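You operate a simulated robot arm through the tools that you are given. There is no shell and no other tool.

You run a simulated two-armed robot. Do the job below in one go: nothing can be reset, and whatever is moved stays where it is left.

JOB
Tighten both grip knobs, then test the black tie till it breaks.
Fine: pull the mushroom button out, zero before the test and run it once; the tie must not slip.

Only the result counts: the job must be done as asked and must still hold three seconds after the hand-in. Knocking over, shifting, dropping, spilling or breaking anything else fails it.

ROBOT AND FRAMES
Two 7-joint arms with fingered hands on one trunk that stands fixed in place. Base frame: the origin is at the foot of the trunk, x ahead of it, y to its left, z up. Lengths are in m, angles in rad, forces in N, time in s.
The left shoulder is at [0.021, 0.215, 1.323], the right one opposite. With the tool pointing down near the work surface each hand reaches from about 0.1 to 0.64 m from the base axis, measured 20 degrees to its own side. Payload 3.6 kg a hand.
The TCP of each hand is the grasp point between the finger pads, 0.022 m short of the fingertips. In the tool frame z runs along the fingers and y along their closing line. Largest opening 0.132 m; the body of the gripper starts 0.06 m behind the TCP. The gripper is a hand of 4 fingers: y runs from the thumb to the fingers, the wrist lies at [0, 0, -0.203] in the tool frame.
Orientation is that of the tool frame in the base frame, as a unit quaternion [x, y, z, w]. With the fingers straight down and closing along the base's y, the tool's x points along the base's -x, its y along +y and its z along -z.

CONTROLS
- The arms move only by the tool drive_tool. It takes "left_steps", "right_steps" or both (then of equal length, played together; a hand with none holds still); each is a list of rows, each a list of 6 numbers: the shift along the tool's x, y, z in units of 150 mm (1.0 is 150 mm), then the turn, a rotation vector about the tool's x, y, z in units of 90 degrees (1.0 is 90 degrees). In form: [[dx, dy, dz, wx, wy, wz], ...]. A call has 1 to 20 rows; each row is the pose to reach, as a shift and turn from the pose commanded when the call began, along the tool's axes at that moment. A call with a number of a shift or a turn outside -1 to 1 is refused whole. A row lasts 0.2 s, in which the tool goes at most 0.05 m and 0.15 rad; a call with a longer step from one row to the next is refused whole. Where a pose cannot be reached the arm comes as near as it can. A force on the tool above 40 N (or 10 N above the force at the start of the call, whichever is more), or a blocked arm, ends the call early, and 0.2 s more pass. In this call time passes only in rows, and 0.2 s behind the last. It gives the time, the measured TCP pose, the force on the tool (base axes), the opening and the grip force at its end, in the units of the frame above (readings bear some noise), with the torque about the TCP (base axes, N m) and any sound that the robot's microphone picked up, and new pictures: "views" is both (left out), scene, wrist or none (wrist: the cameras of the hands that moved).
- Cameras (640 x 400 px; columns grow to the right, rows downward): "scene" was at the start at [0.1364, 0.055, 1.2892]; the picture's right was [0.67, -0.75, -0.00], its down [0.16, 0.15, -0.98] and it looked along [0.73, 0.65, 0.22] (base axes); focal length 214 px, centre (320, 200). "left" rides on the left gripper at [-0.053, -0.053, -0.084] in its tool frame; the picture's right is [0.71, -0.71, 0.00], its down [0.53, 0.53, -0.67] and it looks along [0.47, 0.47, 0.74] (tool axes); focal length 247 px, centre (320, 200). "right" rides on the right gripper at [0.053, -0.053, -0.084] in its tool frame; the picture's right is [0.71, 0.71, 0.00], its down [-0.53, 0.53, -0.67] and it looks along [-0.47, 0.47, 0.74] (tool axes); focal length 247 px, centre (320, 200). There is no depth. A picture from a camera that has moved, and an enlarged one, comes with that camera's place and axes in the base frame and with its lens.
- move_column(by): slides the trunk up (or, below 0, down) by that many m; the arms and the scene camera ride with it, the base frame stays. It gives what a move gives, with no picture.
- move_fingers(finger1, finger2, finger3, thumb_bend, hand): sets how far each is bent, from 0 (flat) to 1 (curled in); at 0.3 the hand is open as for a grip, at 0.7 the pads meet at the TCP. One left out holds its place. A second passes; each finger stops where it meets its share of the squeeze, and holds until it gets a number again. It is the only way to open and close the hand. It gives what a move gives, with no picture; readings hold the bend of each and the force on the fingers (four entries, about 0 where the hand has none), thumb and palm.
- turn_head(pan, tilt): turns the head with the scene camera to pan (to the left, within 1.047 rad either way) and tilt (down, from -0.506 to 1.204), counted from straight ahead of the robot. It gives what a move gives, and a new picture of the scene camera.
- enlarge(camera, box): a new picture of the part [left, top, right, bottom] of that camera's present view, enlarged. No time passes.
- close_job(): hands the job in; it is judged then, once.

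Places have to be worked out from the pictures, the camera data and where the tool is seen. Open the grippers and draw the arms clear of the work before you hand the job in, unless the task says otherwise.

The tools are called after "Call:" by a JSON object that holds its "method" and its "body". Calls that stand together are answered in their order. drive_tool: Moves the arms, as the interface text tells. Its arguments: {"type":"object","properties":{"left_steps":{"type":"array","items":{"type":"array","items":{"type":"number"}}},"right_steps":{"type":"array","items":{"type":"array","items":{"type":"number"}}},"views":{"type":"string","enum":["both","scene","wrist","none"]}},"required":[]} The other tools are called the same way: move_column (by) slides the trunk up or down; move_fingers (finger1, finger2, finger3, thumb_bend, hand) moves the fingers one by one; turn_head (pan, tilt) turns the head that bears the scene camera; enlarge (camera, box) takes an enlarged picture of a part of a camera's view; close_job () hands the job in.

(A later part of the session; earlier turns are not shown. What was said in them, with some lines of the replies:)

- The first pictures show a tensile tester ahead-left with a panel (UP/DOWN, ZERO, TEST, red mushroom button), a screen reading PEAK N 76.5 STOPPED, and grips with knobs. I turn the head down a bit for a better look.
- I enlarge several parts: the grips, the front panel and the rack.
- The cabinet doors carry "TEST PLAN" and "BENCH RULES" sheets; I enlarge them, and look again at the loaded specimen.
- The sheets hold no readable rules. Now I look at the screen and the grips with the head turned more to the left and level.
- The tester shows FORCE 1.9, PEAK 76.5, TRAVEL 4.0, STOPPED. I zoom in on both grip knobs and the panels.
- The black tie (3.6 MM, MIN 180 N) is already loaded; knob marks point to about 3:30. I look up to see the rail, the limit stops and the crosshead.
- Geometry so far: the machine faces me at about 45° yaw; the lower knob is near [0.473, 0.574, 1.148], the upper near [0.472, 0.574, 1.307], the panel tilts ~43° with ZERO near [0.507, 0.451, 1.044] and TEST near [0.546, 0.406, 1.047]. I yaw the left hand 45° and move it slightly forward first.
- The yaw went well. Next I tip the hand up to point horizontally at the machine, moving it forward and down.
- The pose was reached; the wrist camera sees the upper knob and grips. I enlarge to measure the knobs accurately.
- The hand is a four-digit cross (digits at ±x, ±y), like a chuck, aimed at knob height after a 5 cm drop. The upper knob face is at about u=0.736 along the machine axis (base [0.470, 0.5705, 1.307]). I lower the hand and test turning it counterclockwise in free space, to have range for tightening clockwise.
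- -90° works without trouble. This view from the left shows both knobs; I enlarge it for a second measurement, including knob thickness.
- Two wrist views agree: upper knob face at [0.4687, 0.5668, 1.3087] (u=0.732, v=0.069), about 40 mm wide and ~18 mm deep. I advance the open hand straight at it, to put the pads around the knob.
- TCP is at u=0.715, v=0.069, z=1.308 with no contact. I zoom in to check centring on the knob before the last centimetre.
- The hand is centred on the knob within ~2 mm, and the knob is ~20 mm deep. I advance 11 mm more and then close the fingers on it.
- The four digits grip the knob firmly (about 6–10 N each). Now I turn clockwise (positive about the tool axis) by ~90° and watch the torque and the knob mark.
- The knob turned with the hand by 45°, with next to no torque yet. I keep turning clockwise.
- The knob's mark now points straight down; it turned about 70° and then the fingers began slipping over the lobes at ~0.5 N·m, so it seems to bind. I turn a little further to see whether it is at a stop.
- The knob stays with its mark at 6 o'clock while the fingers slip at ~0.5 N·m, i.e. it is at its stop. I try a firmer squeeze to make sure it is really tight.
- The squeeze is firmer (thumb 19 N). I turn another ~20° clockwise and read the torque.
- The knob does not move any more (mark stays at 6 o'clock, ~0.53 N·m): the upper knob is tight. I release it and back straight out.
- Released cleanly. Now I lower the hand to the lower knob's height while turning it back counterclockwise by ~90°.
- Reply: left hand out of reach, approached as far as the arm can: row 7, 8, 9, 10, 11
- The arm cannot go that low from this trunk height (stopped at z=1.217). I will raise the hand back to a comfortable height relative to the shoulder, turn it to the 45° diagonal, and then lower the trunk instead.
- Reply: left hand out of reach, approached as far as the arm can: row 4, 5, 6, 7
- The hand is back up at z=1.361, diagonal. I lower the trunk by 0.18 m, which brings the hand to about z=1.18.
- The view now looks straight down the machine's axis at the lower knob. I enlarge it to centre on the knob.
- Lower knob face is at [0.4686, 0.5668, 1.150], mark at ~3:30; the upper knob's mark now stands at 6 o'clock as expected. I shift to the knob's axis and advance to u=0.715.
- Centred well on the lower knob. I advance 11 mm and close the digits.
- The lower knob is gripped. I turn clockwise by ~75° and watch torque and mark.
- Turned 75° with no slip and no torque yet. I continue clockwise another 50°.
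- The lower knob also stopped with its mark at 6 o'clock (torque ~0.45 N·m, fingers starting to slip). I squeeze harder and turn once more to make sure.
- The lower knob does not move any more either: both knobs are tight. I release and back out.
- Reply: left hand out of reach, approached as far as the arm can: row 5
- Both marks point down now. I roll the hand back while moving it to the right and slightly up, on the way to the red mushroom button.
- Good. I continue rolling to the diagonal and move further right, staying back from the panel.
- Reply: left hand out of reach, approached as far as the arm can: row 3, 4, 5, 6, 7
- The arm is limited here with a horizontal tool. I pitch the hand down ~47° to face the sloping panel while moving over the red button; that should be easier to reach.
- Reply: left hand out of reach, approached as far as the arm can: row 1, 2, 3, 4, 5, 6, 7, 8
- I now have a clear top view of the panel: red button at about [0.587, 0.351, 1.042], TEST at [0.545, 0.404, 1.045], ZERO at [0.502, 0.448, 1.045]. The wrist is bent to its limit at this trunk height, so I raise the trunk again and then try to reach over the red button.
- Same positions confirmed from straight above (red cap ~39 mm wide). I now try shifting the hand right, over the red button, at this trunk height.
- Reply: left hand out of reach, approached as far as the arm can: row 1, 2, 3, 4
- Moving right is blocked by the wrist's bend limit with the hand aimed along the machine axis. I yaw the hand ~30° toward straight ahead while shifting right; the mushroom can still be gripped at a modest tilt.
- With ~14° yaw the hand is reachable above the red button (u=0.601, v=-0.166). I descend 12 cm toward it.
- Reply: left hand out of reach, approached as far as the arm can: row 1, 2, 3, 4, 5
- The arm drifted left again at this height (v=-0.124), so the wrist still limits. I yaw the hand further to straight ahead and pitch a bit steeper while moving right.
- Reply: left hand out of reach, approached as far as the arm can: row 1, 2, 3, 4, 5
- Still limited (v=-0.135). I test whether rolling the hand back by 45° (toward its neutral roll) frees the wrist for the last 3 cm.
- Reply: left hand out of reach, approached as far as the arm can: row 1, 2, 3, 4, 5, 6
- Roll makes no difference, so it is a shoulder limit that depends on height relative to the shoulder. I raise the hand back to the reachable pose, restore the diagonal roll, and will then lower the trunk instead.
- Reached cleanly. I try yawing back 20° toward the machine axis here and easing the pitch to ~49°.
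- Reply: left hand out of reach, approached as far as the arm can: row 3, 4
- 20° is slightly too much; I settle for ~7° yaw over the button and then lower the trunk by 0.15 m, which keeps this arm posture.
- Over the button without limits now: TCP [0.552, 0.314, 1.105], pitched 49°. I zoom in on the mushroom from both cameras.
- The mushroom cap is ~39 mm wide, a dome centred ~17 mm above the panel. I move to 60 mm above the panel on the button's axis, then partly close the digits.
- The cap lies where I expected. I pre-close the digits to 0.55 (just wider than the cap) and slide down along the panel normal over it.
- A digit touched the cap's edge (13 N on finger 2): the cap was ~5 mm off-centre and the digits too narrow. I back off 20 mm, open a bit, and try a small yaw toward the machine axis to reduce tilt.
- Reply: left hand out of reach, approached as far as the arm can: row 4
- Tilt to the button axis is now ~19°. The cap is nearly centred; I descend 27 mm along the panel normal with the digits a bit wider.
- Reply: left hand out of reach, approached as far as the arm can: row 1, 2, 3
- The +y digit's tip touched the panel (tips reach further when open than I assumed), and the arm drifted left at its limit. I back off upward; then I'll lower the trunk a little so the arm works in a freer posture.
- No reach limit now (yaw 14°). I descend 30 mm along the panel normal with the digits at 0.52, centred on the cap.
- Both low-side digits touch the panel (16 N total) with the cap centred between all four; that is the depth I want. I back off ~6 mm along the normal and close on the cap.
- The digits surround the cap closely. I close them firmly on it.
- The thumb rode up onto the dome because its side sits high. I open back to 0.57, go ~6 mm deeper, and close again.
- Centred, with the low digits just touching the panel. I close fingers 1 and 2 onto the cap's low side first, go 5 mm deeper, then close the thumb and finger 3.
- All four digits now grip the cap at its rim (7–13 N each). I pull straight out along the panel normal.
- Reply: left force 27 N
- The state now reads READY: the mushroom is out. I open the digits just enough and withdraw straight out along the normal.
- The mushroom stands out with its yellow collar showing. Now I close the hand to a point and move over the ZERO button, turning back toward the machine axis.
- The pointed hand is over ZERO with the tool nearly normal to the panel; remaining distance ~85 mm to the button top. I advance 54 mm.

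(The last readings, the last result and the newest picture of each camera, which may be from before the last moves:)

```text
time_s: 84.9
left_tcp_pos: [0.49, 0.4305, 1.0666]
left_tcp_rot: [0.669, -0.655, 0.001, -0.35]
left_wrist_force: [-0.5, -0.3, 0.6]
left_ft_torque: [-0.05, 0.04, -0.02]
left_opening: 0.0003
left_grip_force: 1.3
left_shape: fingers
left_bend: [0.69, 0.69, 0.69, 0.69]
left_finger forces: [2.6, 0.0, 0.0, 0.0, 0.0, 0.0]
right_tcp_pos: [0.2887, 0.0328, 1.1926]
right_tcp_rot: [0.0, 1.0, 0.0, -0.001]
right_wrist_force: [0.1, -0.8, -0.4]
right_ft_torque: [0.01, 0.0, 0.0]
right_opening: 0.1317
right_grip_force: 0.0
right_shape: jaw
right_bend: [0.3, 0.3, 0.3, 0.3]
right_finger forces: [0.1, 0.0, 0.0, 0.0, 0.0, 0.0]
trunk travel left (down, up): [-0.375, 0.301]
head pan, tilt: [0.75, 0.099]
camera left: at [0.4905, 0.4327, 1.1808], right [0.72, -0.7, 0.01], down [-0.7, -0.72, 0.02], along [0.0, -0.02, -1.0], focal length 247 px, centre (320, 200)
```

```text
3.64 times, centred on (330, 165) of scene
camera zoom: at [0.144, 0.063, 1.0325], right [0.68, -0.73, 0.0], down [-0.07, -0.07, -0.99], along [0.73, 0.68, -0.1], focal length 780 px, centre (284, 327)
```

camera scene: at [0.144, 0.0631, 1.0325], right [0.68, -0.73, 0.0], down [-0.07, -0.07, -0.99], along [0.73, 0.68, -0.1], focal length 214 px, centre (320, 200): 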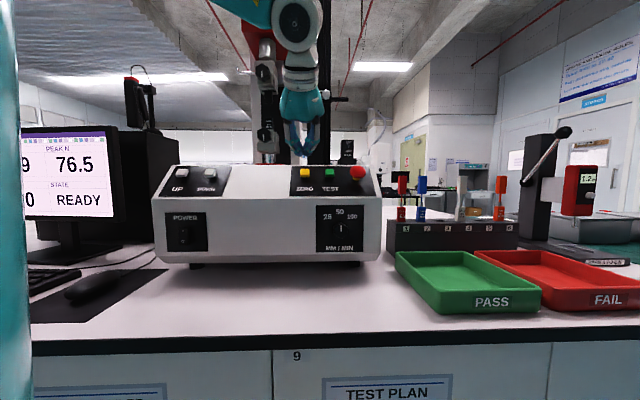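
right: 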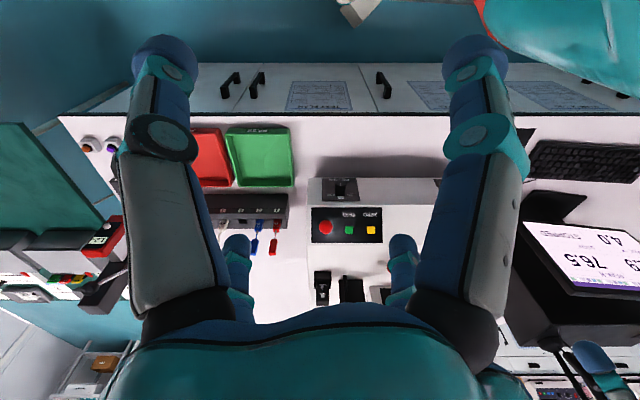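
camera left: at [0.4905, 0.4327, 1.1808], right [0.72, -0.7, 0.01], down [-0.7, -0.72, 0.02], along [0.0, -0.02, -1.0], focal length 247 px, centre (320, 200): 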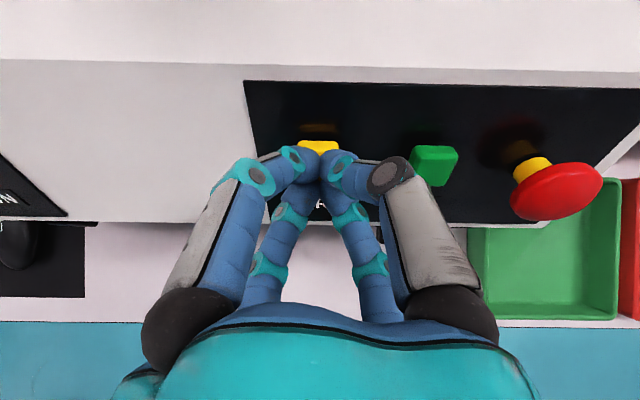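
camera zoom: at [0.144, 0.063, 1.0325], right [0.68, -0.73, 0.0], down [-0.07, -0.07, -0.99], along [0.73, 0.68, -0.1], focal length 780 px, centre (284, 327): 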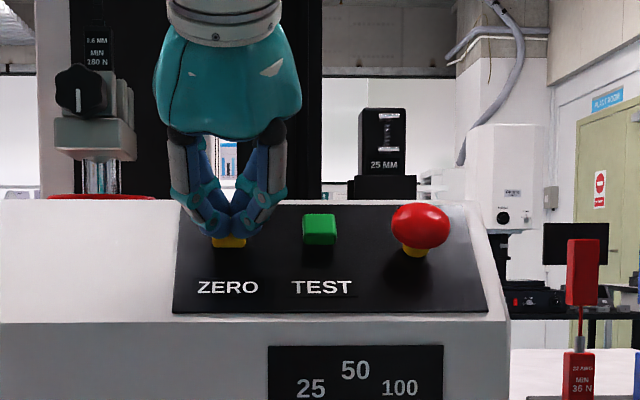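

Finger 1 lightly touches ZERO (2.6 N). I press 6 mm further and hold briefly, then look at the screen.

Call:
{"method": "drive_tool", "body": {"left_steps": [[0, 0, 0.02, 0, 0, 0], [0, 0, 0.04, 0, 0, 0]], "views": "scene"}}

Call:
{"method": "enlarge", "body": {"camera": "scene", "box": [10, 110, 140, 240]}}

Call:
{"method": "enlarge", "body": {"camera": "scene", "box": [270, 110, 390, 220]}}

```text
time_s: 85.5
left_tcp_pos: [0.4921, 0.4318, 1.0638]
left_tcp_rot: [0.668, -0.655, 0.003, -0.352]
left_wrist_force: [-3.4, -3.5, 5.7]
left_ft_torque: [0.05, -0.03, 0.02]
left_opening: 0.0002
left_grip_force: 5.3
left_shape: fingers
left_bend: [0.69, 0.69, 0.69, 0.7]
left_finger forces: [6.1, 0.0, 0.0, 0.1, 5.2, 0.0]
right_tcp_pos: [0.2878, 0.0319, 1.1927]
right_tcp_rot: [0.0, 1.0, 0.0, 0.0]
right_wrist_force: [0.3, 0.7, 1.0]
right_ft_torque: [-0.03, 0.0, -0.01]
right_opening: 0.1318
right_grip_force: 0.1
right_shape: jaw
right_bend: [0.3, 0.3, 0.3, 0.3]
right_finger forces: [0.0, 0.0, 0.0, 0.0, 0.1, 0.0]
trunk travel left (down, up): [-0.375, 0.301]
head pan, tilt: [0.75, 0.099]
heard: click
camera scene: at [0.143, 0.0625, 1.0328], right [0.68, -0.73, 0.0], down [-0.07, -0.07, -1.0], along [0.73, 0.68, -0.1], focal length 214 px, centre (320, 200)
```

scene: 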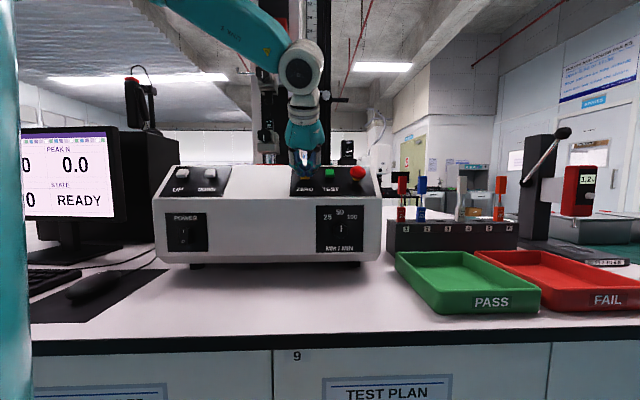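

```text
3.08 times, centred on (75, 175) of scene
camera zoom: at [0.143, 0.0625, 1.0328], right [0.68, -0.73, 0.0], down [-0.07, -0.07, -1.0], along [0.73, 0.68, -0.1], focal length 660 px, centre (1074, 277)
```

zoom: 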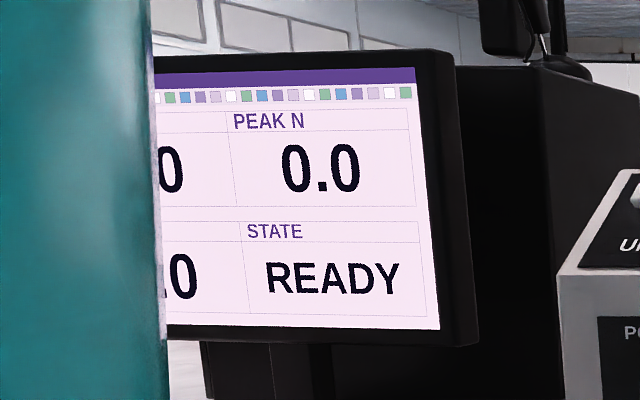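

```text
3.64 times, centred on (330, 165) of scene
camera zoom: at [0.143, 0.0625, 1.0328], right [0.68, -0.73, 0.0], down [-0.07, -0.07, -1.0], along [0.73, 0.68, -0.1], focal length 780 px, centre (284, 327)
```

zoom: 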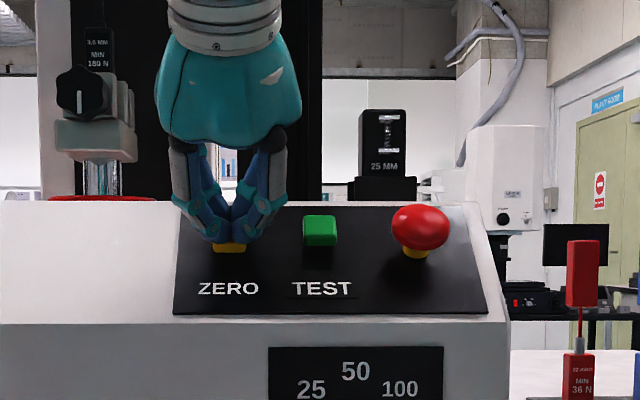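

A click: PEAK and FORCE now show 0.0, state READY. I withdraw and move right over TEST with a slight yaw.

Call:
{"method": "drive_tool", "body": {"left_steps": [[0, 0, -0.1, 0, 0, 0], [0, 0, -0.25, 0, 0, 0], [0, 0, -0.4, 0, 0, 0], [0.1, -0.095, -0.4, 0.017, 0.017, 0.028], [0.2, -0.19, -0.4, 0.034, 0.035, 0.056], [0.291, -0.279, -0.4, 0.051, 0.052, 0.084]], "views": "both"}}

Call:
{"method": "enlarge", "body": {"camera": "left", "box": [220, 50, 460, 240]}}

```text
time_s: 86.9
left_tcp_pos: [0.5067, 0.3621, 1.108]
left_tcp_rot: [-0.609, 0.711, -0.032, 0.349]
left_wrist_force: [1.1, -0.1, -0.1]
left_ft_torque: [0.0, -0.03, -0.01]
left_opening: 0.0001
left_grip_force: 0.1
left_shape: fingers
left_bend: [0.69, 0.69, 0.69, 0.7]
left_finger forces: [0.0, 0.1, 0.0, 0.0, 0.0, 0.1]
right_tcp_pos: [0.29, 0.0319, 1.1929]
right_tcp_rot: [0.001, 1.0, 0.0, -0.001]
right_wrist_force: [-0.1, 0.3, 0.5]
right_ft_torque: [-0.01, 0.01, -0.03]
right_opening: 0.1319
right_grip_force: 0.1
right_shape: jaw
right_bend: [0.3, 0.3, 0.3, 0.3]
right_finger forces: [0.1, 0.0, 0.0, 0.1, 0.0, 0.0]
trunk travel left (down, up): [-0.375, 0.301]
head pan, tilt: [0.75, 0.099]
camera scene: at [0.1444, 0.0631, 1.0324], right [0.68, -0.73, 0.0], down [-0.07, -0.07, -0.99], along [0.73, 0.68, -0.1], focal length 214 px, centre (320, 200)
camera left: at [0.5089, 0.3641, 1.2212], right [0.59, -0.81, 0.01], down [-0.81, -0.59, 0.02], along [-0.01, -0.02, -1.0], focal length 247 px, centre (320, 200)
```

scene: 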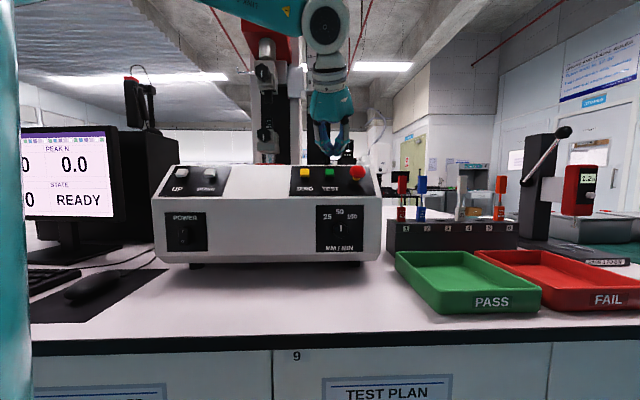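
left: 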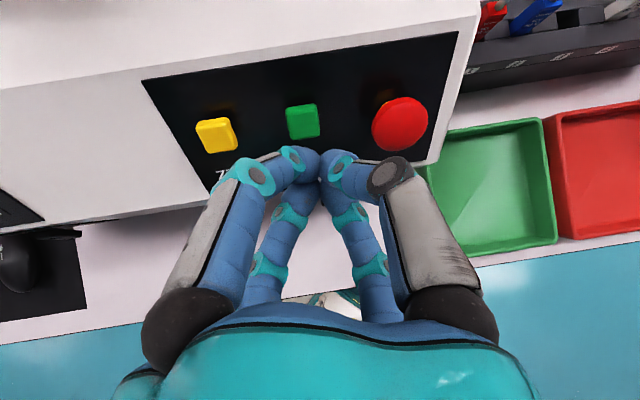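

```text
2.11 times, centred on (340, 145) of left
camera zoom: at [0.5089, 0.3641, 1.2212], right [0.59, -0.81, 0.01], down [-0.81, -0.59, 0.02], along [-0.01, -0.02, -1.0], focal length 520 px, centre (278, 316)
```

zoom: 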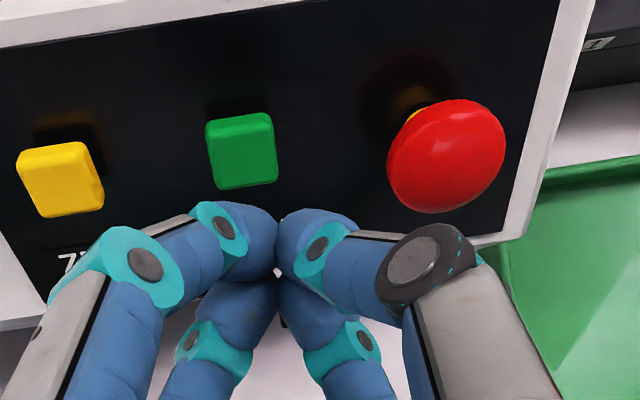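

Over TEST: the button lies 84 mm ahead, ~9 mm off the tool axis. I centre and advance to just short of contact.

Call:
{"method": "drive_tool", "body": {"left_steps": [[-0.03, 0.03, 0.05, 0, 0, 0], [-0.057, 0.058, 0.12, 0, 0, 0], [-0.057, 0.058, 0.22, 0, 0, 0], [-0.057, 0.058, 0.3, 0, 0, 0]], "views": "wrist"}}

Call:
{"method": "enlarge", "body": {"camera": "left", "box": [220, 80, 440, 240]}}

Call:
{"method": "enlarge", "body": {"camera": "scene", "box": [270, 110, 390, 220]}}

```text
time_s: 87.9
left_tcp_pos: [0.5233, 0.3895, 1.0749]
left_tcp_rot: [-0.61, 0.711, -0.032, 0.349]
left_wrist_force: [-0.3, -0.8, -0.2]
left_ft_torque: [0.02, 0.0, 0.01]
left_opening: 0.0
left_grip_force: 0.2
left_shape: fingers
left_bend: [0.69, 0.69, 0.69, 0.7]
left_finger forces: [0.0, 0.1, 0.1, 0.0, 0.0, 0.0]
right_tcp_pos: [0.2888, 0.0322, 1.1927]
right_tcp_rot: [0.0, 1.0, 0.0, -0.001]
right_wrist_force: [-0.1, -0.3, 0.5]
right_ft_torque: [0.01, 0.0, -0.01]
right_opening: 0.1321
right_grip_force: 0.0
right_shape: jaw
right_bend: [0.3, 0.3, 0.3, 0.3]
right_finger forces: [0.1, 0.0, 0.0, 0.0, 0.1, 0.0]
trunk travel left (down, up): [-0.375, 0.301]
head pan, tilt: [0.75, 0.099]
camera left: at [0.5252, 0.3909, 1.1871], right [0.59, -0.81, 0.01], down [-0.81, -0.59, 0.01], along [-0.01, -0.02, -1.0], focal length 247 px, centre (320, 200)
```

left: 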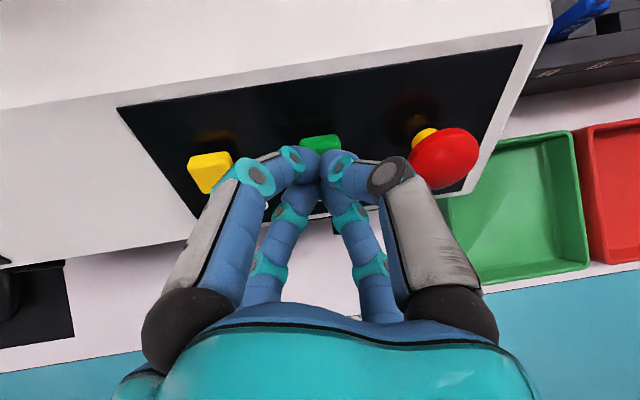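

```text
2.50 times, centred on (330, 160) of left
camera zoom: at [0.5252, 0.3909, 1.1871], right [0.59, -0.81, 0.01], down [-0.81, -0.59, 0.01], along [-0.01, -0.02, -1.0], focal length 617 px, centre (295, 300)
```

zoom: 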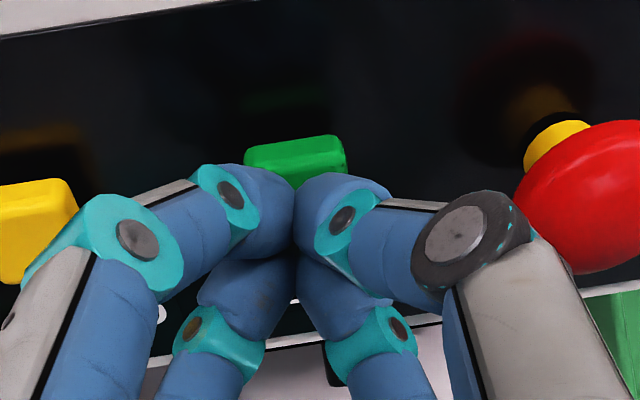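

```text
3.64 times, centred on (330, 165) of scene
camera zoom: at [0.1441, 0.0631, 1.0325], right [0.68, -0.73, 0.0], down [-0.07, -0.07, -0.99], along [0.73, 0.68, -0.1], focal length 780 px, centre (284, 327)
```

zoom: 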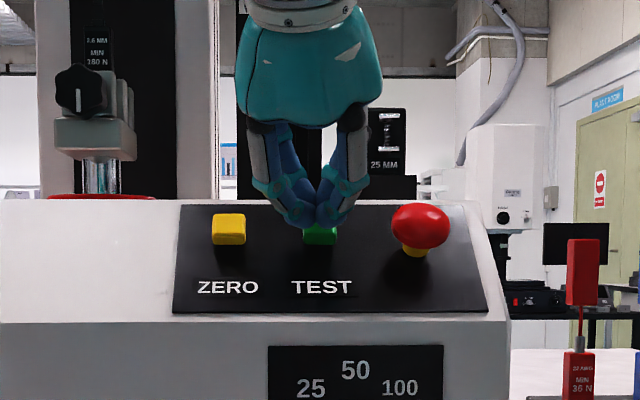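

Aligned on TEST, clear of the mushroom. I press straight in ~15 mm (about 6 mm past first contact) and immediately withdraw.

Call:
{"method": "drive_tool", "body": {"left_steps": [[0, 0, 0.04, 0, 0, 0], [0, 0, 0.075, 0, 0, 0], [0, 0, 0.1, 0, 0, 0]], "views": "scene"}}

Call:
{"method": "enlarge", "body": {"camera": "scene", "box": [10, 110, 140, 240]}}

```text
time_s: 88.7
left_tcp_pos: [0.5306, 0.3938, 1.0653]
left_tcp_rot: [-0.608, 0.712, -0.033, 0.35]
left_wrist_force: [-7.5, -3.0, 8.7]
left_ft_torque: [0.06, 0.07, 0.08]
left_opening: 0.0001
left_grip_force: 7.4
left_shape: fingers
left_bend: [0.69, 0.69, 0.69, 0.7]
left_finger forces: [8.4, 6.5, 0.0, 0.0, 0.0, 0.1]
right_tcp_pos: [0.2869, 0.0312, 1.1927]
right_tcp_rot: [0.001, 1.0, 0.0, 0.001]
right_wrist_force: [0.5, -0.4, 0.1]
right_ft_torque: [-0.01, 0.0, 0.01]
right_opening: 0.1316
right_grip_force: 0.1
right_shape: jaw
right_bend: [0.3, 0.3, 0.3, 0.3]
right_finger forces: [0.0, 0.0, 0.1, 0.0, 0.0, 0.0]
trunk travel left (down, up): [-0.375, 0.301]
head pan, tilt: [0.75, 0.099]
heard: click
camera scene: at [0.1424, 0.0623, 1.0329], right [0.68, -0.73, 0.0], down [-0.07, -0.07, -1.0], along [0.73, 0.68, -0.1], focal length 214 px, centre (320, 200)
```

scene: 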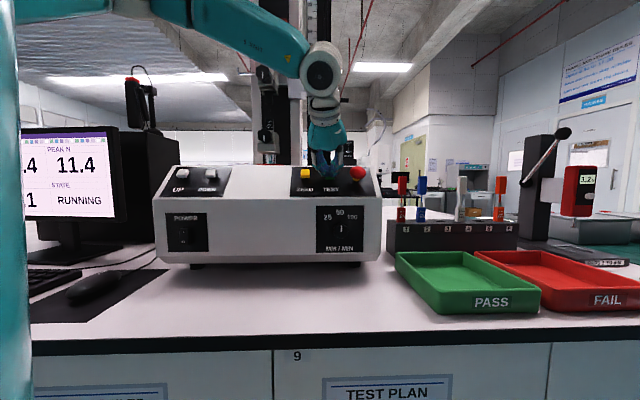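

```text
3.08 times, centred on (75, 175) of scene
camera zoom: at [0.1424, 0.0623, 1.0329], right [0.68, -0.73, 0.0], down [-0.07, -0.07, -1.0], along [0.73, 0.68, -0.1], focal length 660 px, centre (1074, 277)
```

zoom: 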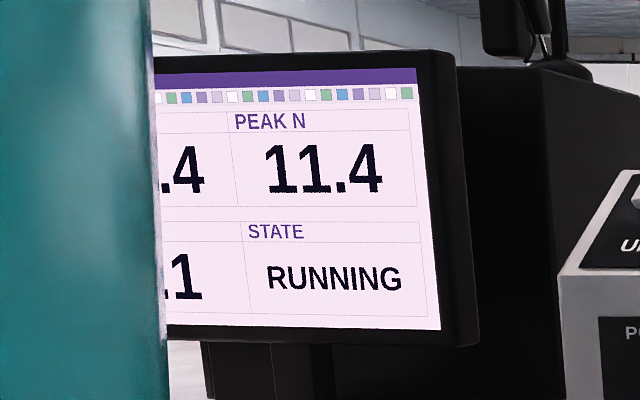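

Clicked: state RUNNING, force rising. I withdraw the hand straight back, well clear of the buttons.

Call:
{"method": "drive_tool", "body": {"left_steps": [[0, 0, -0.1, 0, 0, 0], [0, 0, -0.3, 0, 0, 0], [0, 0, -0.5, 0, 0, 0], [0, 0, -0.7, 0, 0, 0], [0, 0, -0.8, 0, 0, 0]], "views": "scene"}}

Call:
{"method": "enlarge", "body": {"camera": "scene", "box": [10, 110, 140, 240]}}

Call:
{"method": "enlarge", "body": {"camera": "scene", "box": [220, 0, 380, 200]}}

```text
time_s: 89.9
left_tcp_pos: [0.4664, 0.3484, 1.1532]
left_tcp_rot: [-0.61, 0.711, -0.031, 0.349]
left_wrist_force: [-0.8, 0.8, 0.1]
left_ft_torque: [0.02, -0.01, 0.01]
left_opening: 0.0
left_grip_force: 0.0
left_shape: fingers
left_bend: [0.69, 0.69, 0.69, 0.69]
left_finger forces: [0.1, 0.1, 0.1, 0.0, 0.0, 0.0]
right_tcp_pos: [0.2885, 0.0317, 1.1923]
right_tcp_rot: [0.0, 1.0, -0.001, 0.0]
right_wrist_force: [0.0, -0.3, 0.5]
right_ft_torque: [-0.03, 0.0, -0.04]
right_opening: 0.1315
right_grip_force: 0.0
right_shape: jaw
right_bend: [0.3, 0.3, 0.3, 0.3]
right_finger forces: [0.0, 0.0, 0.0, 0.0, 0.0, 0.0]
trunk travel left (down, up): [-0.375, 0.301]
head pan, tilt: [0.75, 0.099]
camera scene: at [0.144, 0.063, 1.0325], right [0.68, -0.73, 0.0], down [-0.07, -0.07, -0.99], along [0.73, 0.68, -0.1], focal length 214 px, centre (320, 200)
```

scene: 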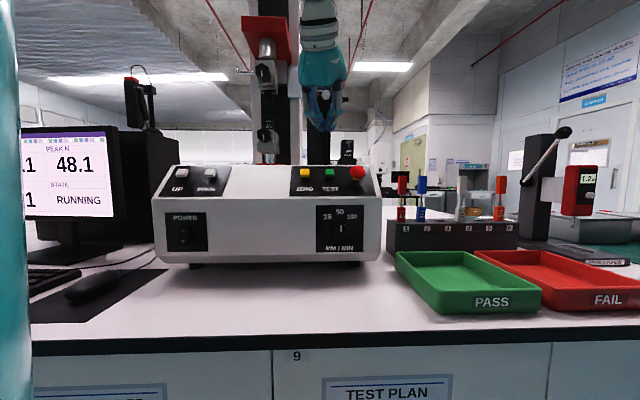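

```text
3.08 times, centred on (75, 175) of scene
camera zoom: at [0.144, 0.063, 1.0325], right [0.68, -0.73, 0.0], down [-0.07, -0.07, -0.99], along [0.73, 0.68, -0.1], focal length 660 px, centre (1074, 277)
```

zoom: 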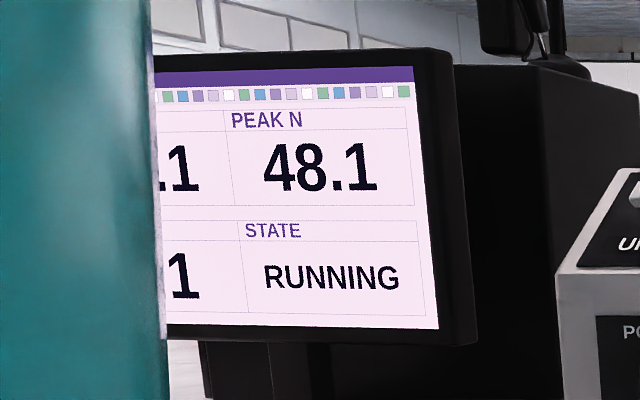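

```text
2.00 times, centred on (300, 100) of scene
camera zoom: at [0.144, 0.063, 1.0325], right [0.68, -0.73, 0.0], down [-0.07, -0.07, -0.99], along [0.73, 0.68, -0.1], focal length 429 px, centre (360, 400)
```

zoom: 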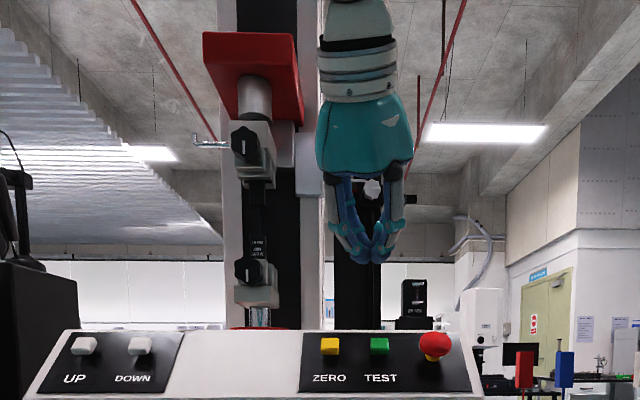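

Peak is at 48 N and rising; the tie is still held. I draw the hand further back and up while the test runs, and open the fingers.

Call:
{"method": "drive_tool", "body": {"left_steps": [[0, 0, -0.1, 0, 0, 0], [0, 0, -0.2, 0, 0, 0], [0, 0, -0.3, 0, 0, 0], [0, 0, -0.4, 0, 0, 0], [0, 0, -0.45, 0, 0, 0], [0, 0, -0.45, 0, 0, 0], [0, 0, -0.45, 0, 0, 0]], "views": "scene"}}

Call:
{"method": "move_fingers", "body": {"hand": "left", "finger1": 0.3, "finger2": 0.3, "finger3": 0.3, "thumb_bend": 0.3}}

Call:
{"method": "enlarge", "body": {"camera": "scene", "box": [10, 110, 140, 240]}}

Call:
{"method": "enlarge", "body": {"camera": "scene", "box": [220, 0, 380, 200]}}

```text
time_s: 91.5
left_tcp_pos: [0.4311, 0.3239, 1.2041]
left_tcp_rot: [-0.609, 0.711, -0.032, 0.35]
left_wrist_force: [1.0, -0.5, 0.2]
left_ft_torque: [-0.01, 0.01, 0.0]
left_opening: 0.0
left_grip_force: 0.1
left_shape: fingers
left_bend: [0.69, 0.69, 0.69, 0.69]
left_finger forces: [0.1, 0.0, 0.0, 0.0, 0.1, 0.0]
right_tcp_pos: [0.2888, 0.0321, 1.1926]
right_tcp_rot: [0.0, 1.0, 0.0, 0.0]
right_wrist_force: [0.3, 0.2, -0.6]
right_ft_torque: [-0.03, 0.05, 0.0]
right_opening: 0.1319
right_grip_force: 0.1
right_shape: jaw
right_bend: [0.3, 0.3, 0.3, 0.3]
right_finger forces: [0.1, 0.0, 0.0, 0.0, 0.0, 0.1]
trunk travel left (down, up): [-0.375, 0.301]
head pan, tilt: [0.75, 0.099]
camera scene: at [0.1439, 0.063, 1.0325], right [0.68, -0.73, 0.0], down [-0.07, -0.07, -0.99], along [0.73, 0.68, -0.1], focal length 214 px, centre (320, 200)
```

scene: 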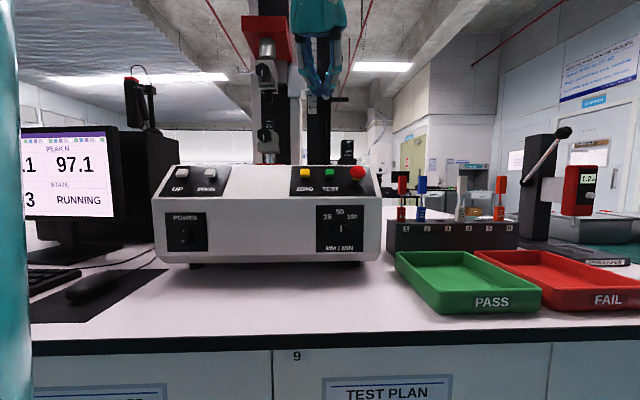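

```text
time_s: 92.5
left_tcp_pos: [0.4308, 0.3239, 1.2035]
left_tcp_rot: [-0.608, 0.712, -0.032, 0.35]
left_wrist_force: [0.7, 0.5, 0.3]
left_ft_torque: [0.02, 0.05, 0.02]
left_opening: 0.0874
left_grip_force: 0.0
left_shape: fingers
left_bend: [0.3, 0.3, 0.3, 0.3]
left_finger forces: [0.0, 0.0, 0.0, 0.1, 0.0, 0.1]
right_tcp_pos: [0.2879, 0.0333, 1.1918]
right_tcp_rot: [0.0, 1.0, 0.0, 0.0]
right_wrist_force: [0.2, -0.8, -0.3]
right_ft_torque: [0.0, 0.0, -0.02]
right_opening: 0.132
right_grip_force: 0.1
right_shape: jaw
right_bend: [0.3, 0.3, 0.3, 0.3]
right_finger forces: [0.1, 0.1, 0.1, 0.0, 0.1, 0.0]
trunk travel left (down, up): [-0.375, 0.301]
head pan, tilt: [0.75, 0.099]
```

```text
3.08 times, centred on (75, 175) of scene
camera zoom: at [0.1439, 0.063, 1.0325], right [0.68, -0.73, 0.0], down [-0.07, -0.07, -0.99], along [0.73, 0.68, -0.1], focal length 660 px, centre (1074, 277)
```

zoom: 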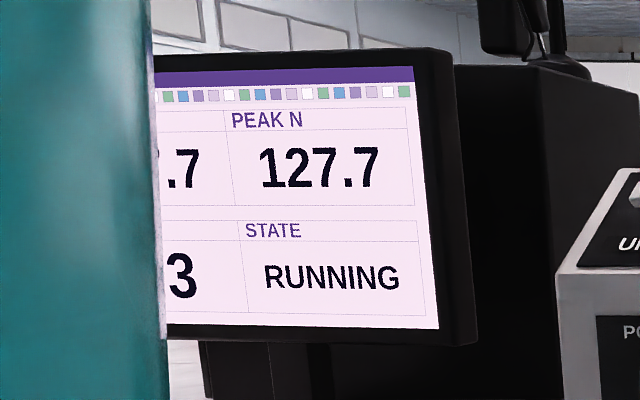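

```text
2.00 times, centred on (300, 100) of scene
camera zoom: at [0.1439, 0.063, 1.0325], right [0.68, -0.73, 0.0], down [-0.07, -0.07, -0.99], along [0.73, 0.68, -0.1], focal length 429 px, centre (360, 400)
```

zoom: 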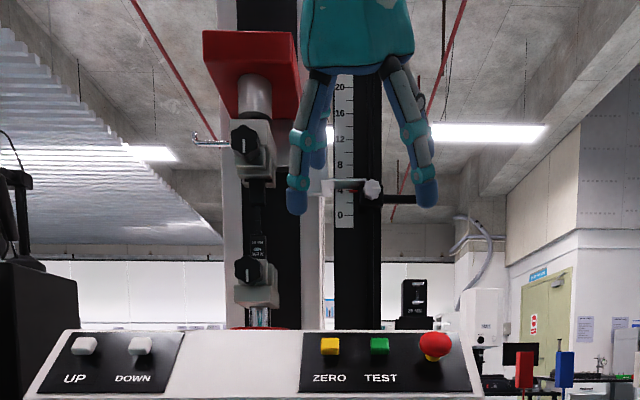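

Force is up to 128 N with no slip. I hold still and let the test run on.

Call:
{"method": "drive_tool", "body": {"left_steps": [[0, 0, 0, 0, 0, 0], [0, 0, 0, 0, 0, 0], [0, 0, 0, 0, 0, 0], [0, 0, 0, 0, 0, 0], [0, 0, 0, 0, 0, 0], [0, 0, 0, 0, 0, 0], [0, 0, 0, 0, 0, 0], [0, 0, 0, 0, 0, 0]], "views": "scene"}}

Call:
{"method": "enlarge", "body": {"camera": "scene", "box": [10, 110, 140, 240]}}

Call:
{"method": "enlarge", "body": {"camera": "scene", "box": [230, 30, 310, 180]}}

```text
time_s: 94.3
left_tcp_pos: [0.431, 0.324, 1.2029]
left_tcp_rot: [-0.609, 0.711, -0.031, 0.349]
left_wrist_force: [0.3, 0.2, -0.4]
left_ft_torque: [-0.01, 0.01, 0.0]
left_opening: 0.0875
left_grip_force: 0.0
left_shape: fingers
left_bend: [0.3, 0.3, 0.3, 0.3]
left_finger forces: [0.1, 0.0, 0.0, 0.1, 0.0, 0.0]
right_tcp_pos: [0.2885, 0.0331, 1.1938]
right_tcp_rot: [0.0, 1.0, 0.0, -0.001]
right_wrist_force: [-0.1, -0.6, 0.2]
right_ft_torque: [-0.02, -0.02, -0.01]
right_opening: 0.1319
right_grip_force: 0.0
right_shape: jaw
right_bend: [0.3, 0.3, 0.3, 0.3]
right_finger forces: [0.0, 0.0, 0.0, 0.0, 0.0, 0.0]
trunk travel left (down, up): [-0.375, 0.301]
head pan, tilt: [0.75, 0.099]
camera scene: at [0.1439, 0.063, 1.0325], right [0.68, -0.73, 0.0], down [-0.07, -0.07, -0.99], along [0.73, 0.68, -0.1], focal length 214 px, centre (320, 200)
```

scene: 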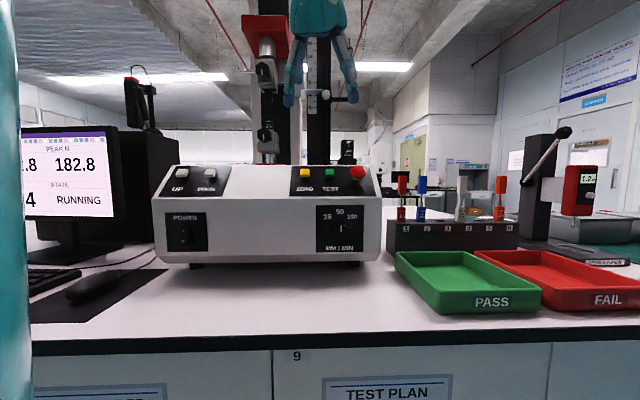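

```text
3.08 times, centred on (75, 175) of scene
camera zoom: at [0.1439, 0.063, 1.0325], right [0.68, -0.73, 0.0], down [-0.07, -0.07, -0.99], along [0.73, 0.68, -0.1], focal length 660 px, centre (1074, 277)
```

zoom: 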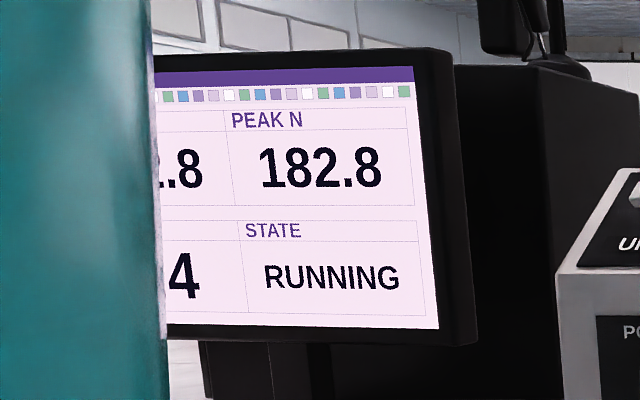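

```text
2.67 times, centred on (270, 105) of scene
camera zoom: at [0.1439, 0.063, 1.0325], right [0.68, -0.73, 0.0], down [-0.07, -0.07, -0.99], along [0.73, 0.68, -0.1], focal length 572 px, centre (453, 453)
```

zoom: 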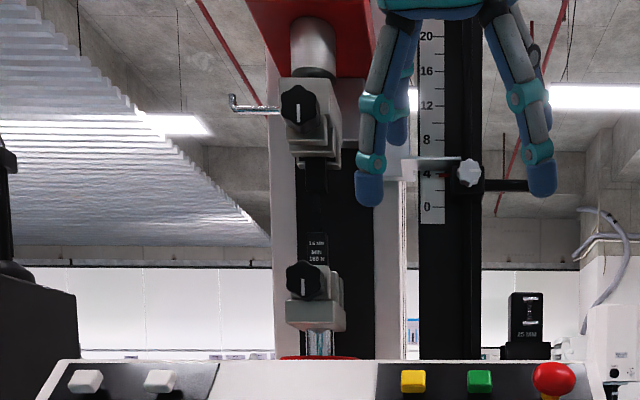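

The load is 183 N, past the 180 N minimum, and still rising steadily. I keep waiting for the break.

Call:
{"method": "drive_tool", "body": {"left_steps": [[0, 0, 0, 0, 0, 0], [0, 0, 0, 0, 0, 0], [0, 0, 0, 0, 0, 0], [0, 0, 0, 0, 0, 0], [0, 0, 0, 0, 0, 0], [0, 0, 0, 0, 0, 0], [0, 0, 0, 0, 0, 0], [0, 0, 0, 0, 0, 0], [0, 0, 0, 0, 0, 0], [0, 0, 0, 0, 0, 0]], "views": "scene"}}

Call:
{"method": "enlarge", "body": {"camera": "scene", "box": [10, 110, 140, 240]}}

Call:
{"method": "enlarge", "body": {"camera": "scene", "box": [230, 30, 310, 180]}}

```text
time_s: 96.5
left_tcp_pos: [0.4288, 0.3242, 1.2037]
left_tcp_rot: [-0.609, 0.711, -0.031, 0.35]
left_wrist_force: [-0.5, -0.7, 0.3]
left_ft_torque: [-0.01, 0.01, 0.01]
left_opening: 0.0877
left_grip_force: 0.0
left_shape: fingers
left_bend: [0.3, 0.3, 0.3, 0.3]
left_finger forces: [0.0, 0.1, 0.1, 0.1, 0.1, 0.1]
right_tcp_pos: [0.2882, 0.032, 1.1924]
right_tcp_rot: [0.001, 1.0, -0.001, -0.001]
right_wrist_force: [0.4, -0.4, 0.2]
right_ft_torque: [-0.01, 0.03, -0.02]
right_opening: 0.132
right_grip_force: 0.1
right_shape: jaw
right_bend: [0.3, 0.3, 0.3, 0.3]
right_finger forces: [0.0, 0.0, 0.0, 0.0, 0.1, 0.1]
trunk travel left (down, up): [-0.375, 0.301]
head pan, tilt: [0.75, 0.099]
camera scene: at [0.1439, 0.063, 1.0325], right [0.68, -0.73, 0.0], down [-0.07, -0.07, -0.99], along [0.73, 0.68, -0.1], focal length 214 px, centre (320, 200)
```

scene: 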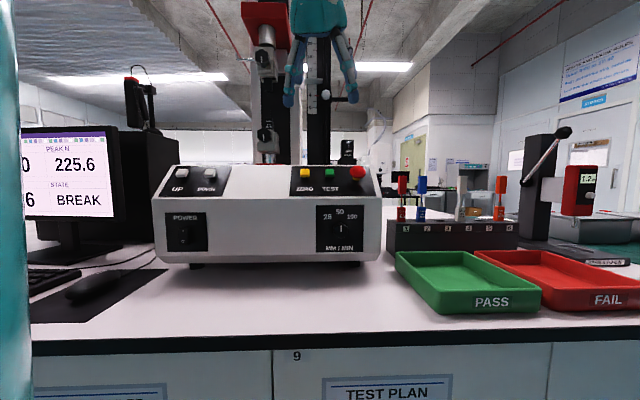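

```text
3.08 times, centred on (75, 175) of scene
camera zoom: at [0.1439, 0.063, 1.0325], right [0.68, -0.73, 0.0], down [-0.07, -0.07, -0.99], along [0.73, 0.68, -0.1], focal length 660 px, centre (1074, 277)
```

zoom: 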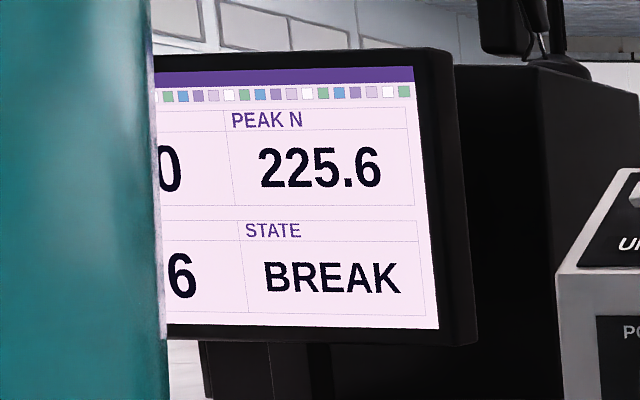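

```text
2.67 times, centred on (270, 105) of scene
camera zoom: at [0.1439, 0.063, 1.0325], right [0.68, -0.73, 0.0], down [-0.07, -0.07, -0.99], along [0.73, 0.68, -0.1], focal length 572 px, centre (453, 453)
```

zoom: 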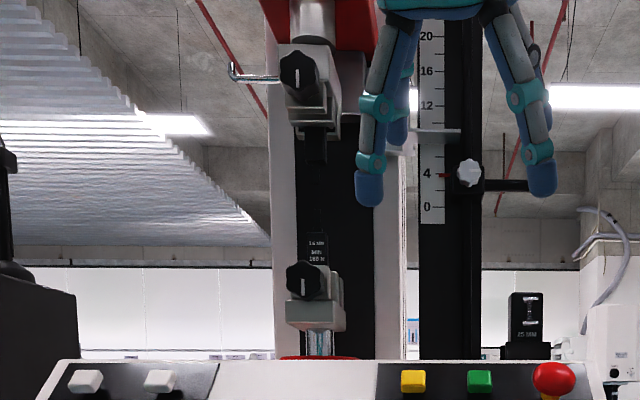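

STATE shows BREAK with a peak of 225.6 N: the tie broke without slipping. I raise the trunk back to its starting height, which lifts both arms clear, and check the whole scene.

Call:
{"method": "move_column", "body": {"by": 0.225}}

Call:
{"method": "turn_head", "body": {"pan": 0.75, "tilt": 0.2}}

Call:
{"method": "enlarge", "body": {"camera": "scene", "box": [0, 150, 150, 300]}}

Call:
{"method": "enlarge", "body": {"camera": "scene", "box": [220, 60, 400, 280]}}

```text
time_s: 98.9
left_tcp_pos: [0.4313, 0.3239, 1.4285]
left_tcp_rot: [-0.609, 0.711, -0.033, 0.35]
left_wrist_force: [0.2, -0.6, 0.4]
left_ft_torque: [0.0, -0.03, 0.0]
left_opening: 0.0876
left_grip_force: 0.0
left_shape: fingers
left_bend: [0.3, 0.3, 0.3, 0.3]
left_finger forces: [0.0, 0.0, 0.0, 0.0, 0.0, 0.1]
right_tcp_pos: [0.2883, 0.0316, 1.4173]
right_tcp_rot: [0.0, 1.0, -0.001, -0.001]
right_wrist_force: [-0.2, -0.1, -0.9]
right_ft_torque: [-0.01, 0.0, -0.01]
right_opening: 0.1317
right_grip_force: 0.1
right_shape: jaw
right_bend: [0.3, 0.3, 0.3, 0.3]
right_finger forces: [0.0, 0.1, 0.1, 0.1, 0.0, 0.0]
trunk travel left (down, up): [-0.6, 0.076]
head pan, tilt: [0.75, 0.099]
```

```text
time_s: 99.5
left_tcp_pos: [0.4307, 0.3235, 1.43]
left_tcp_rot: [-0.609, 0.711, -0.032, 0.35]
left_wrist_force: [-0.3, 0.0, 0.1]
left_ft_torque: [0.02, -0.05, 0.01]
left_opening: 0.0873
left_grip_force: 0.1
left_shape: fingers
left_bend: [0.3, 0.3, 0.3, 0.3]
left_finger forces: [0.1, 0.1, 0.0, 0.1, 0.0, 0.0]
right_tcp_pos: [0.2898, 0.0326, 1.4178]
right_tcp_rot: [0.0, 1.0, 0.0, 0.0]
right_wrist_force: [-0.7, -0.3, -0.1]
right_ft_torque: [-0.01, 0.03, -0.01]
right_opening: 0.1321
right_grip_force: 0.0
right_shape: jaw
right_bend: [0.3, 0.3, 0.3, 0.3]
right_finger forces: [0.1, 0.0, 0.0, 0.1, 0.0, 0.1]
trunk travel left (down, up): [-0.6, 0.076]
head pan, tilt: [0.75, 0.201]
camera scene: at [0.1433, 0.0638, 1.2516], right [0.68, -0.73, 0.0], down [-0.15, -0.14, -0.98], along [0.72, 0.67, -0.2], focal length 214 px, centre (320, 200)
```

scene: 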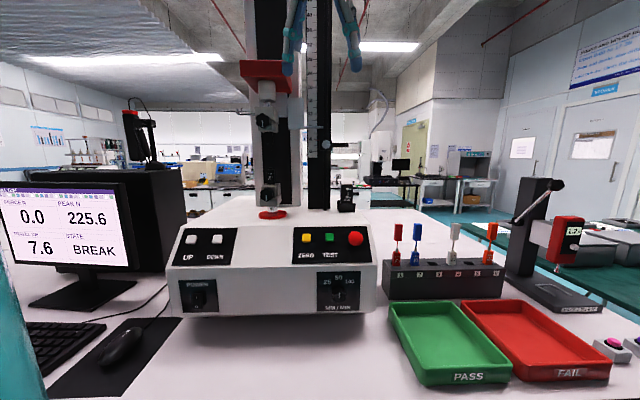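

```text
2.67 times, centred on (75, 225) of scene
camera zoom: at [0.1433, 0.0638, 1.2516], right [0.68, -0.73, 0.0], down [-0.15, -0.14, -0.98], along [0.72, 0.67, -0.2], focal length 572 px, centre (973, 133)
```

zoom: 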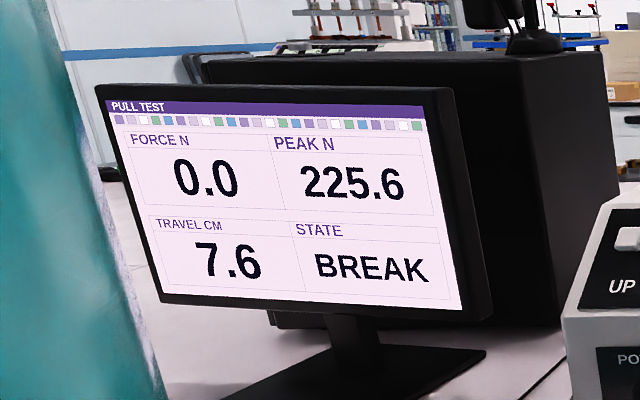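

```text
1.82 times, centred on (310, 170) of scene
camera zoom: at [0.1433, 0.0638, 1.2516], right [0.68, -0.73, 0.0], down [-0.15, -0.14, -0.98], along [0.72, 0.67, -0.2], focal length 390 px, centre (338, 254)
```

zoom: 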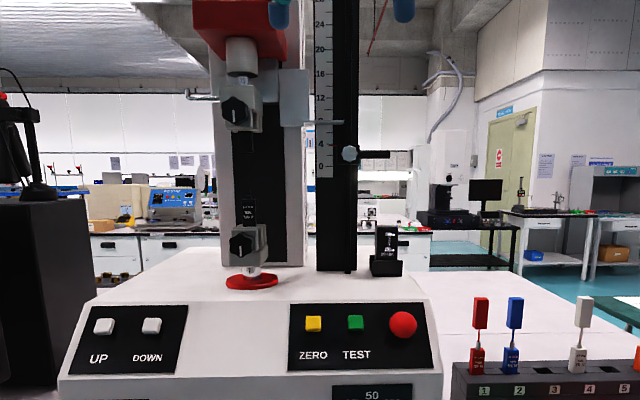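

Force 0.0, peak 225.6, travel 7.6, BREAK, crosshead stopped. I check the knob marks and the broken tie closely before handing in.

Call:
{"method": "enlarge", "body": {"camera": "scene", "box": [245, 85, 305, 225]}}

Call:
{"method": "enlarge", "body": {"camera": "scene", "box": [170, 210, 390, 320]}}

Call:
{"method": "enlarge", "body": {"camera": "scene", "box": [370, 160, 640, 390]}}

```text
2.86 times, centred on (275, 155) of scene
camera zoom: at [0.1433, 0.0638, 1.2516], right [0.68, -0.73, 0.0], down [-0.15, -0.14, -0.98], along [0.72, 0.67, -0.2], focal length 613 px, centre (449, 329)
```

zoom: 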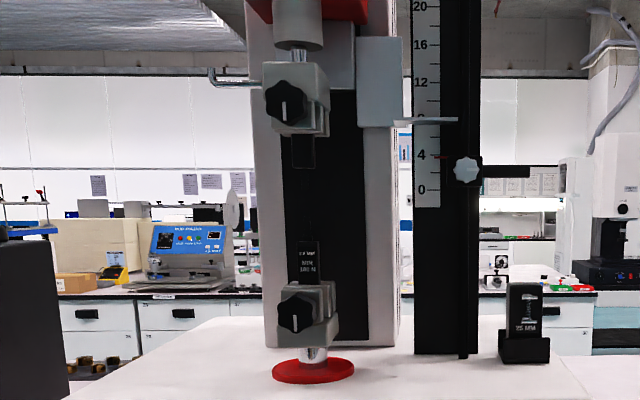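

```text
2.91 times, centred on (280, 265) of scene
camera zoom: at [0.1433, 0.0638, 1.2516], right [0.68, -0.73, 0.0], down [-0.15, -0.14, -0.98], along [0.72, 0.67, -0.2], focal length 624 px, centre (436, 11)
```

zoom: 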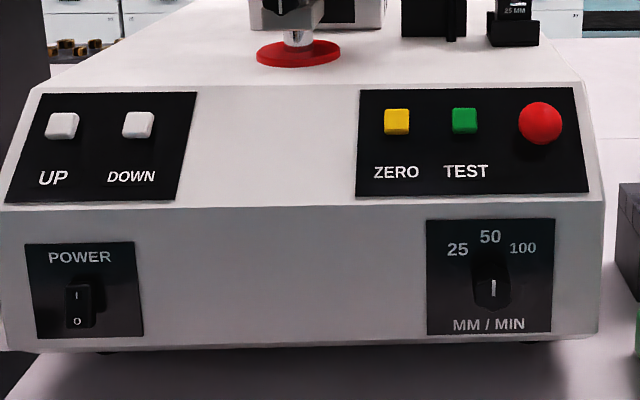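

```text
1.74 times, centred on (505, 275) of scene
camera zoom: at [0.1433, 0.0638, 1.2516], right [0.68, -0.73, 0.0], down [-0.15, -0.14, -0.98], along [0.72, 0.67, -0.2], focal length 373 px, centre (-2, 70)
```

zoom: 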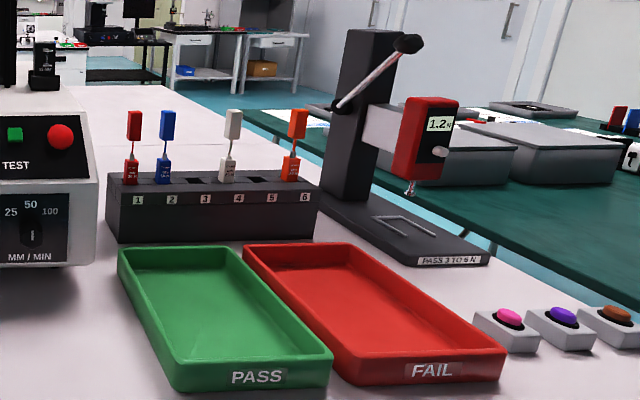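

Everything else is undisturbed; both knob marks are at 6 o'clock and the mushroom is out. I draw the open left hand a little further back before handing in.

Call:
{"method": "drive_tool", "body": {"left_steps": [[0, 0, -0.15, 0, 0, 0], [0, 0, -0.3, 0, 0, 0], [0, 0, -0.45, 0, 0, 0]], "views": "scene"}}

```text
time_s: 100.3
left_tcp_pos: [0.3941, 0.2984, 1.4817]
left_tcp_rot: [-0.609, 0.711, -0.031, 0.35]
left_wrist_force: [1.0, -0.3, -0.8]
left_ft_torque: [0.01, -0.02, 0.02]
left_opening: 0.0877
left_grip_force: 0.1
left_shape: fingers
left_bend: [0.3, 0.3, 0.3, 0.3]
left_finger forces: [0.0, 0.1, 0.0, 0.0, 0.0, 0.0]
right_tcp_pos: [0.2877, 0.0319, 1.4177]
right_tcp_rot: [0.001, 1.0, -0.001, 0.0]
right_wrist_force: [-0.1, 0.0, -0.1]
right_ft_torque: [-0.01, 0.0, 0.03]
right_opening: 0.1321
right_grip_force: 0.2
right_shape: jaw
right_bend: [0.3, 0.3, 0.3, 0.3]
right_finger forces: [0.0, 0.1, 0.1, 0.1, 0.0, 0.0]
trunk travel left (down, up): [-0.6, 0.076]
head pan, tilt: [0.75, 0.201]
camera scene: at [0.143, 0.0636, 1.2516], right [0.68, -0.73, 0.0], down [-0.15, -0.14, -0.98], along [0.72, 0.67, -0.2], focal length 214 px, centre (320, 200)
```

scene: 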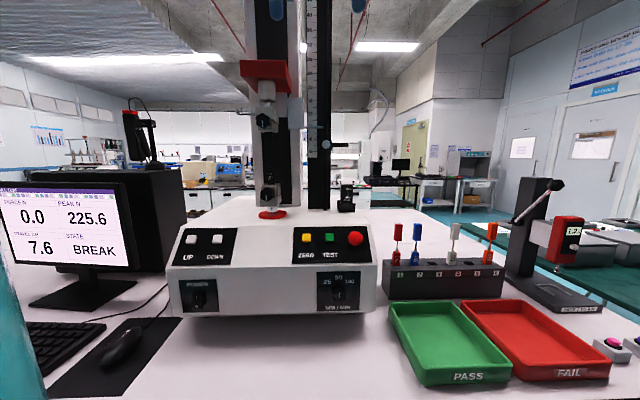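

The tie is broken (BREAK, 225.6 N), both knobs are tight, the mushroom is out, and both hands are open and clear. I hand in the job.

Call:
{"method": "close_job", "body": {}}

```text
The job is handed in.
```

The black tie was tested to breaking: it broke at a peak of 225.6 N, against the 180 N minimum printed on its tag. I've handed the job in.

- **Grip knobs:** Both were turned clockwise until they would go no further. Their marks now point to 6 o'clock, and still did after the test.
- **Mushroom button:** It was pulled out, and the machine changed from STOPPED to READY.
- **Zero:** I pressed ZERO before the test, which cleared the old 76.5 N peak to 0.0.
- **Test run:** I pressed TEST once. The force climbed steadily with no sign of the tie slipping, then the screen showed BREAK, 0.0 N and 7.6 cm travel.

While lining up on the mushroom button, my fingers touched its cap and the front panel a few times at up to about 20 N. Nothing was pressed by this, and nothing else on the bench looked moved at the end. Both hands are open and clear of the machine.
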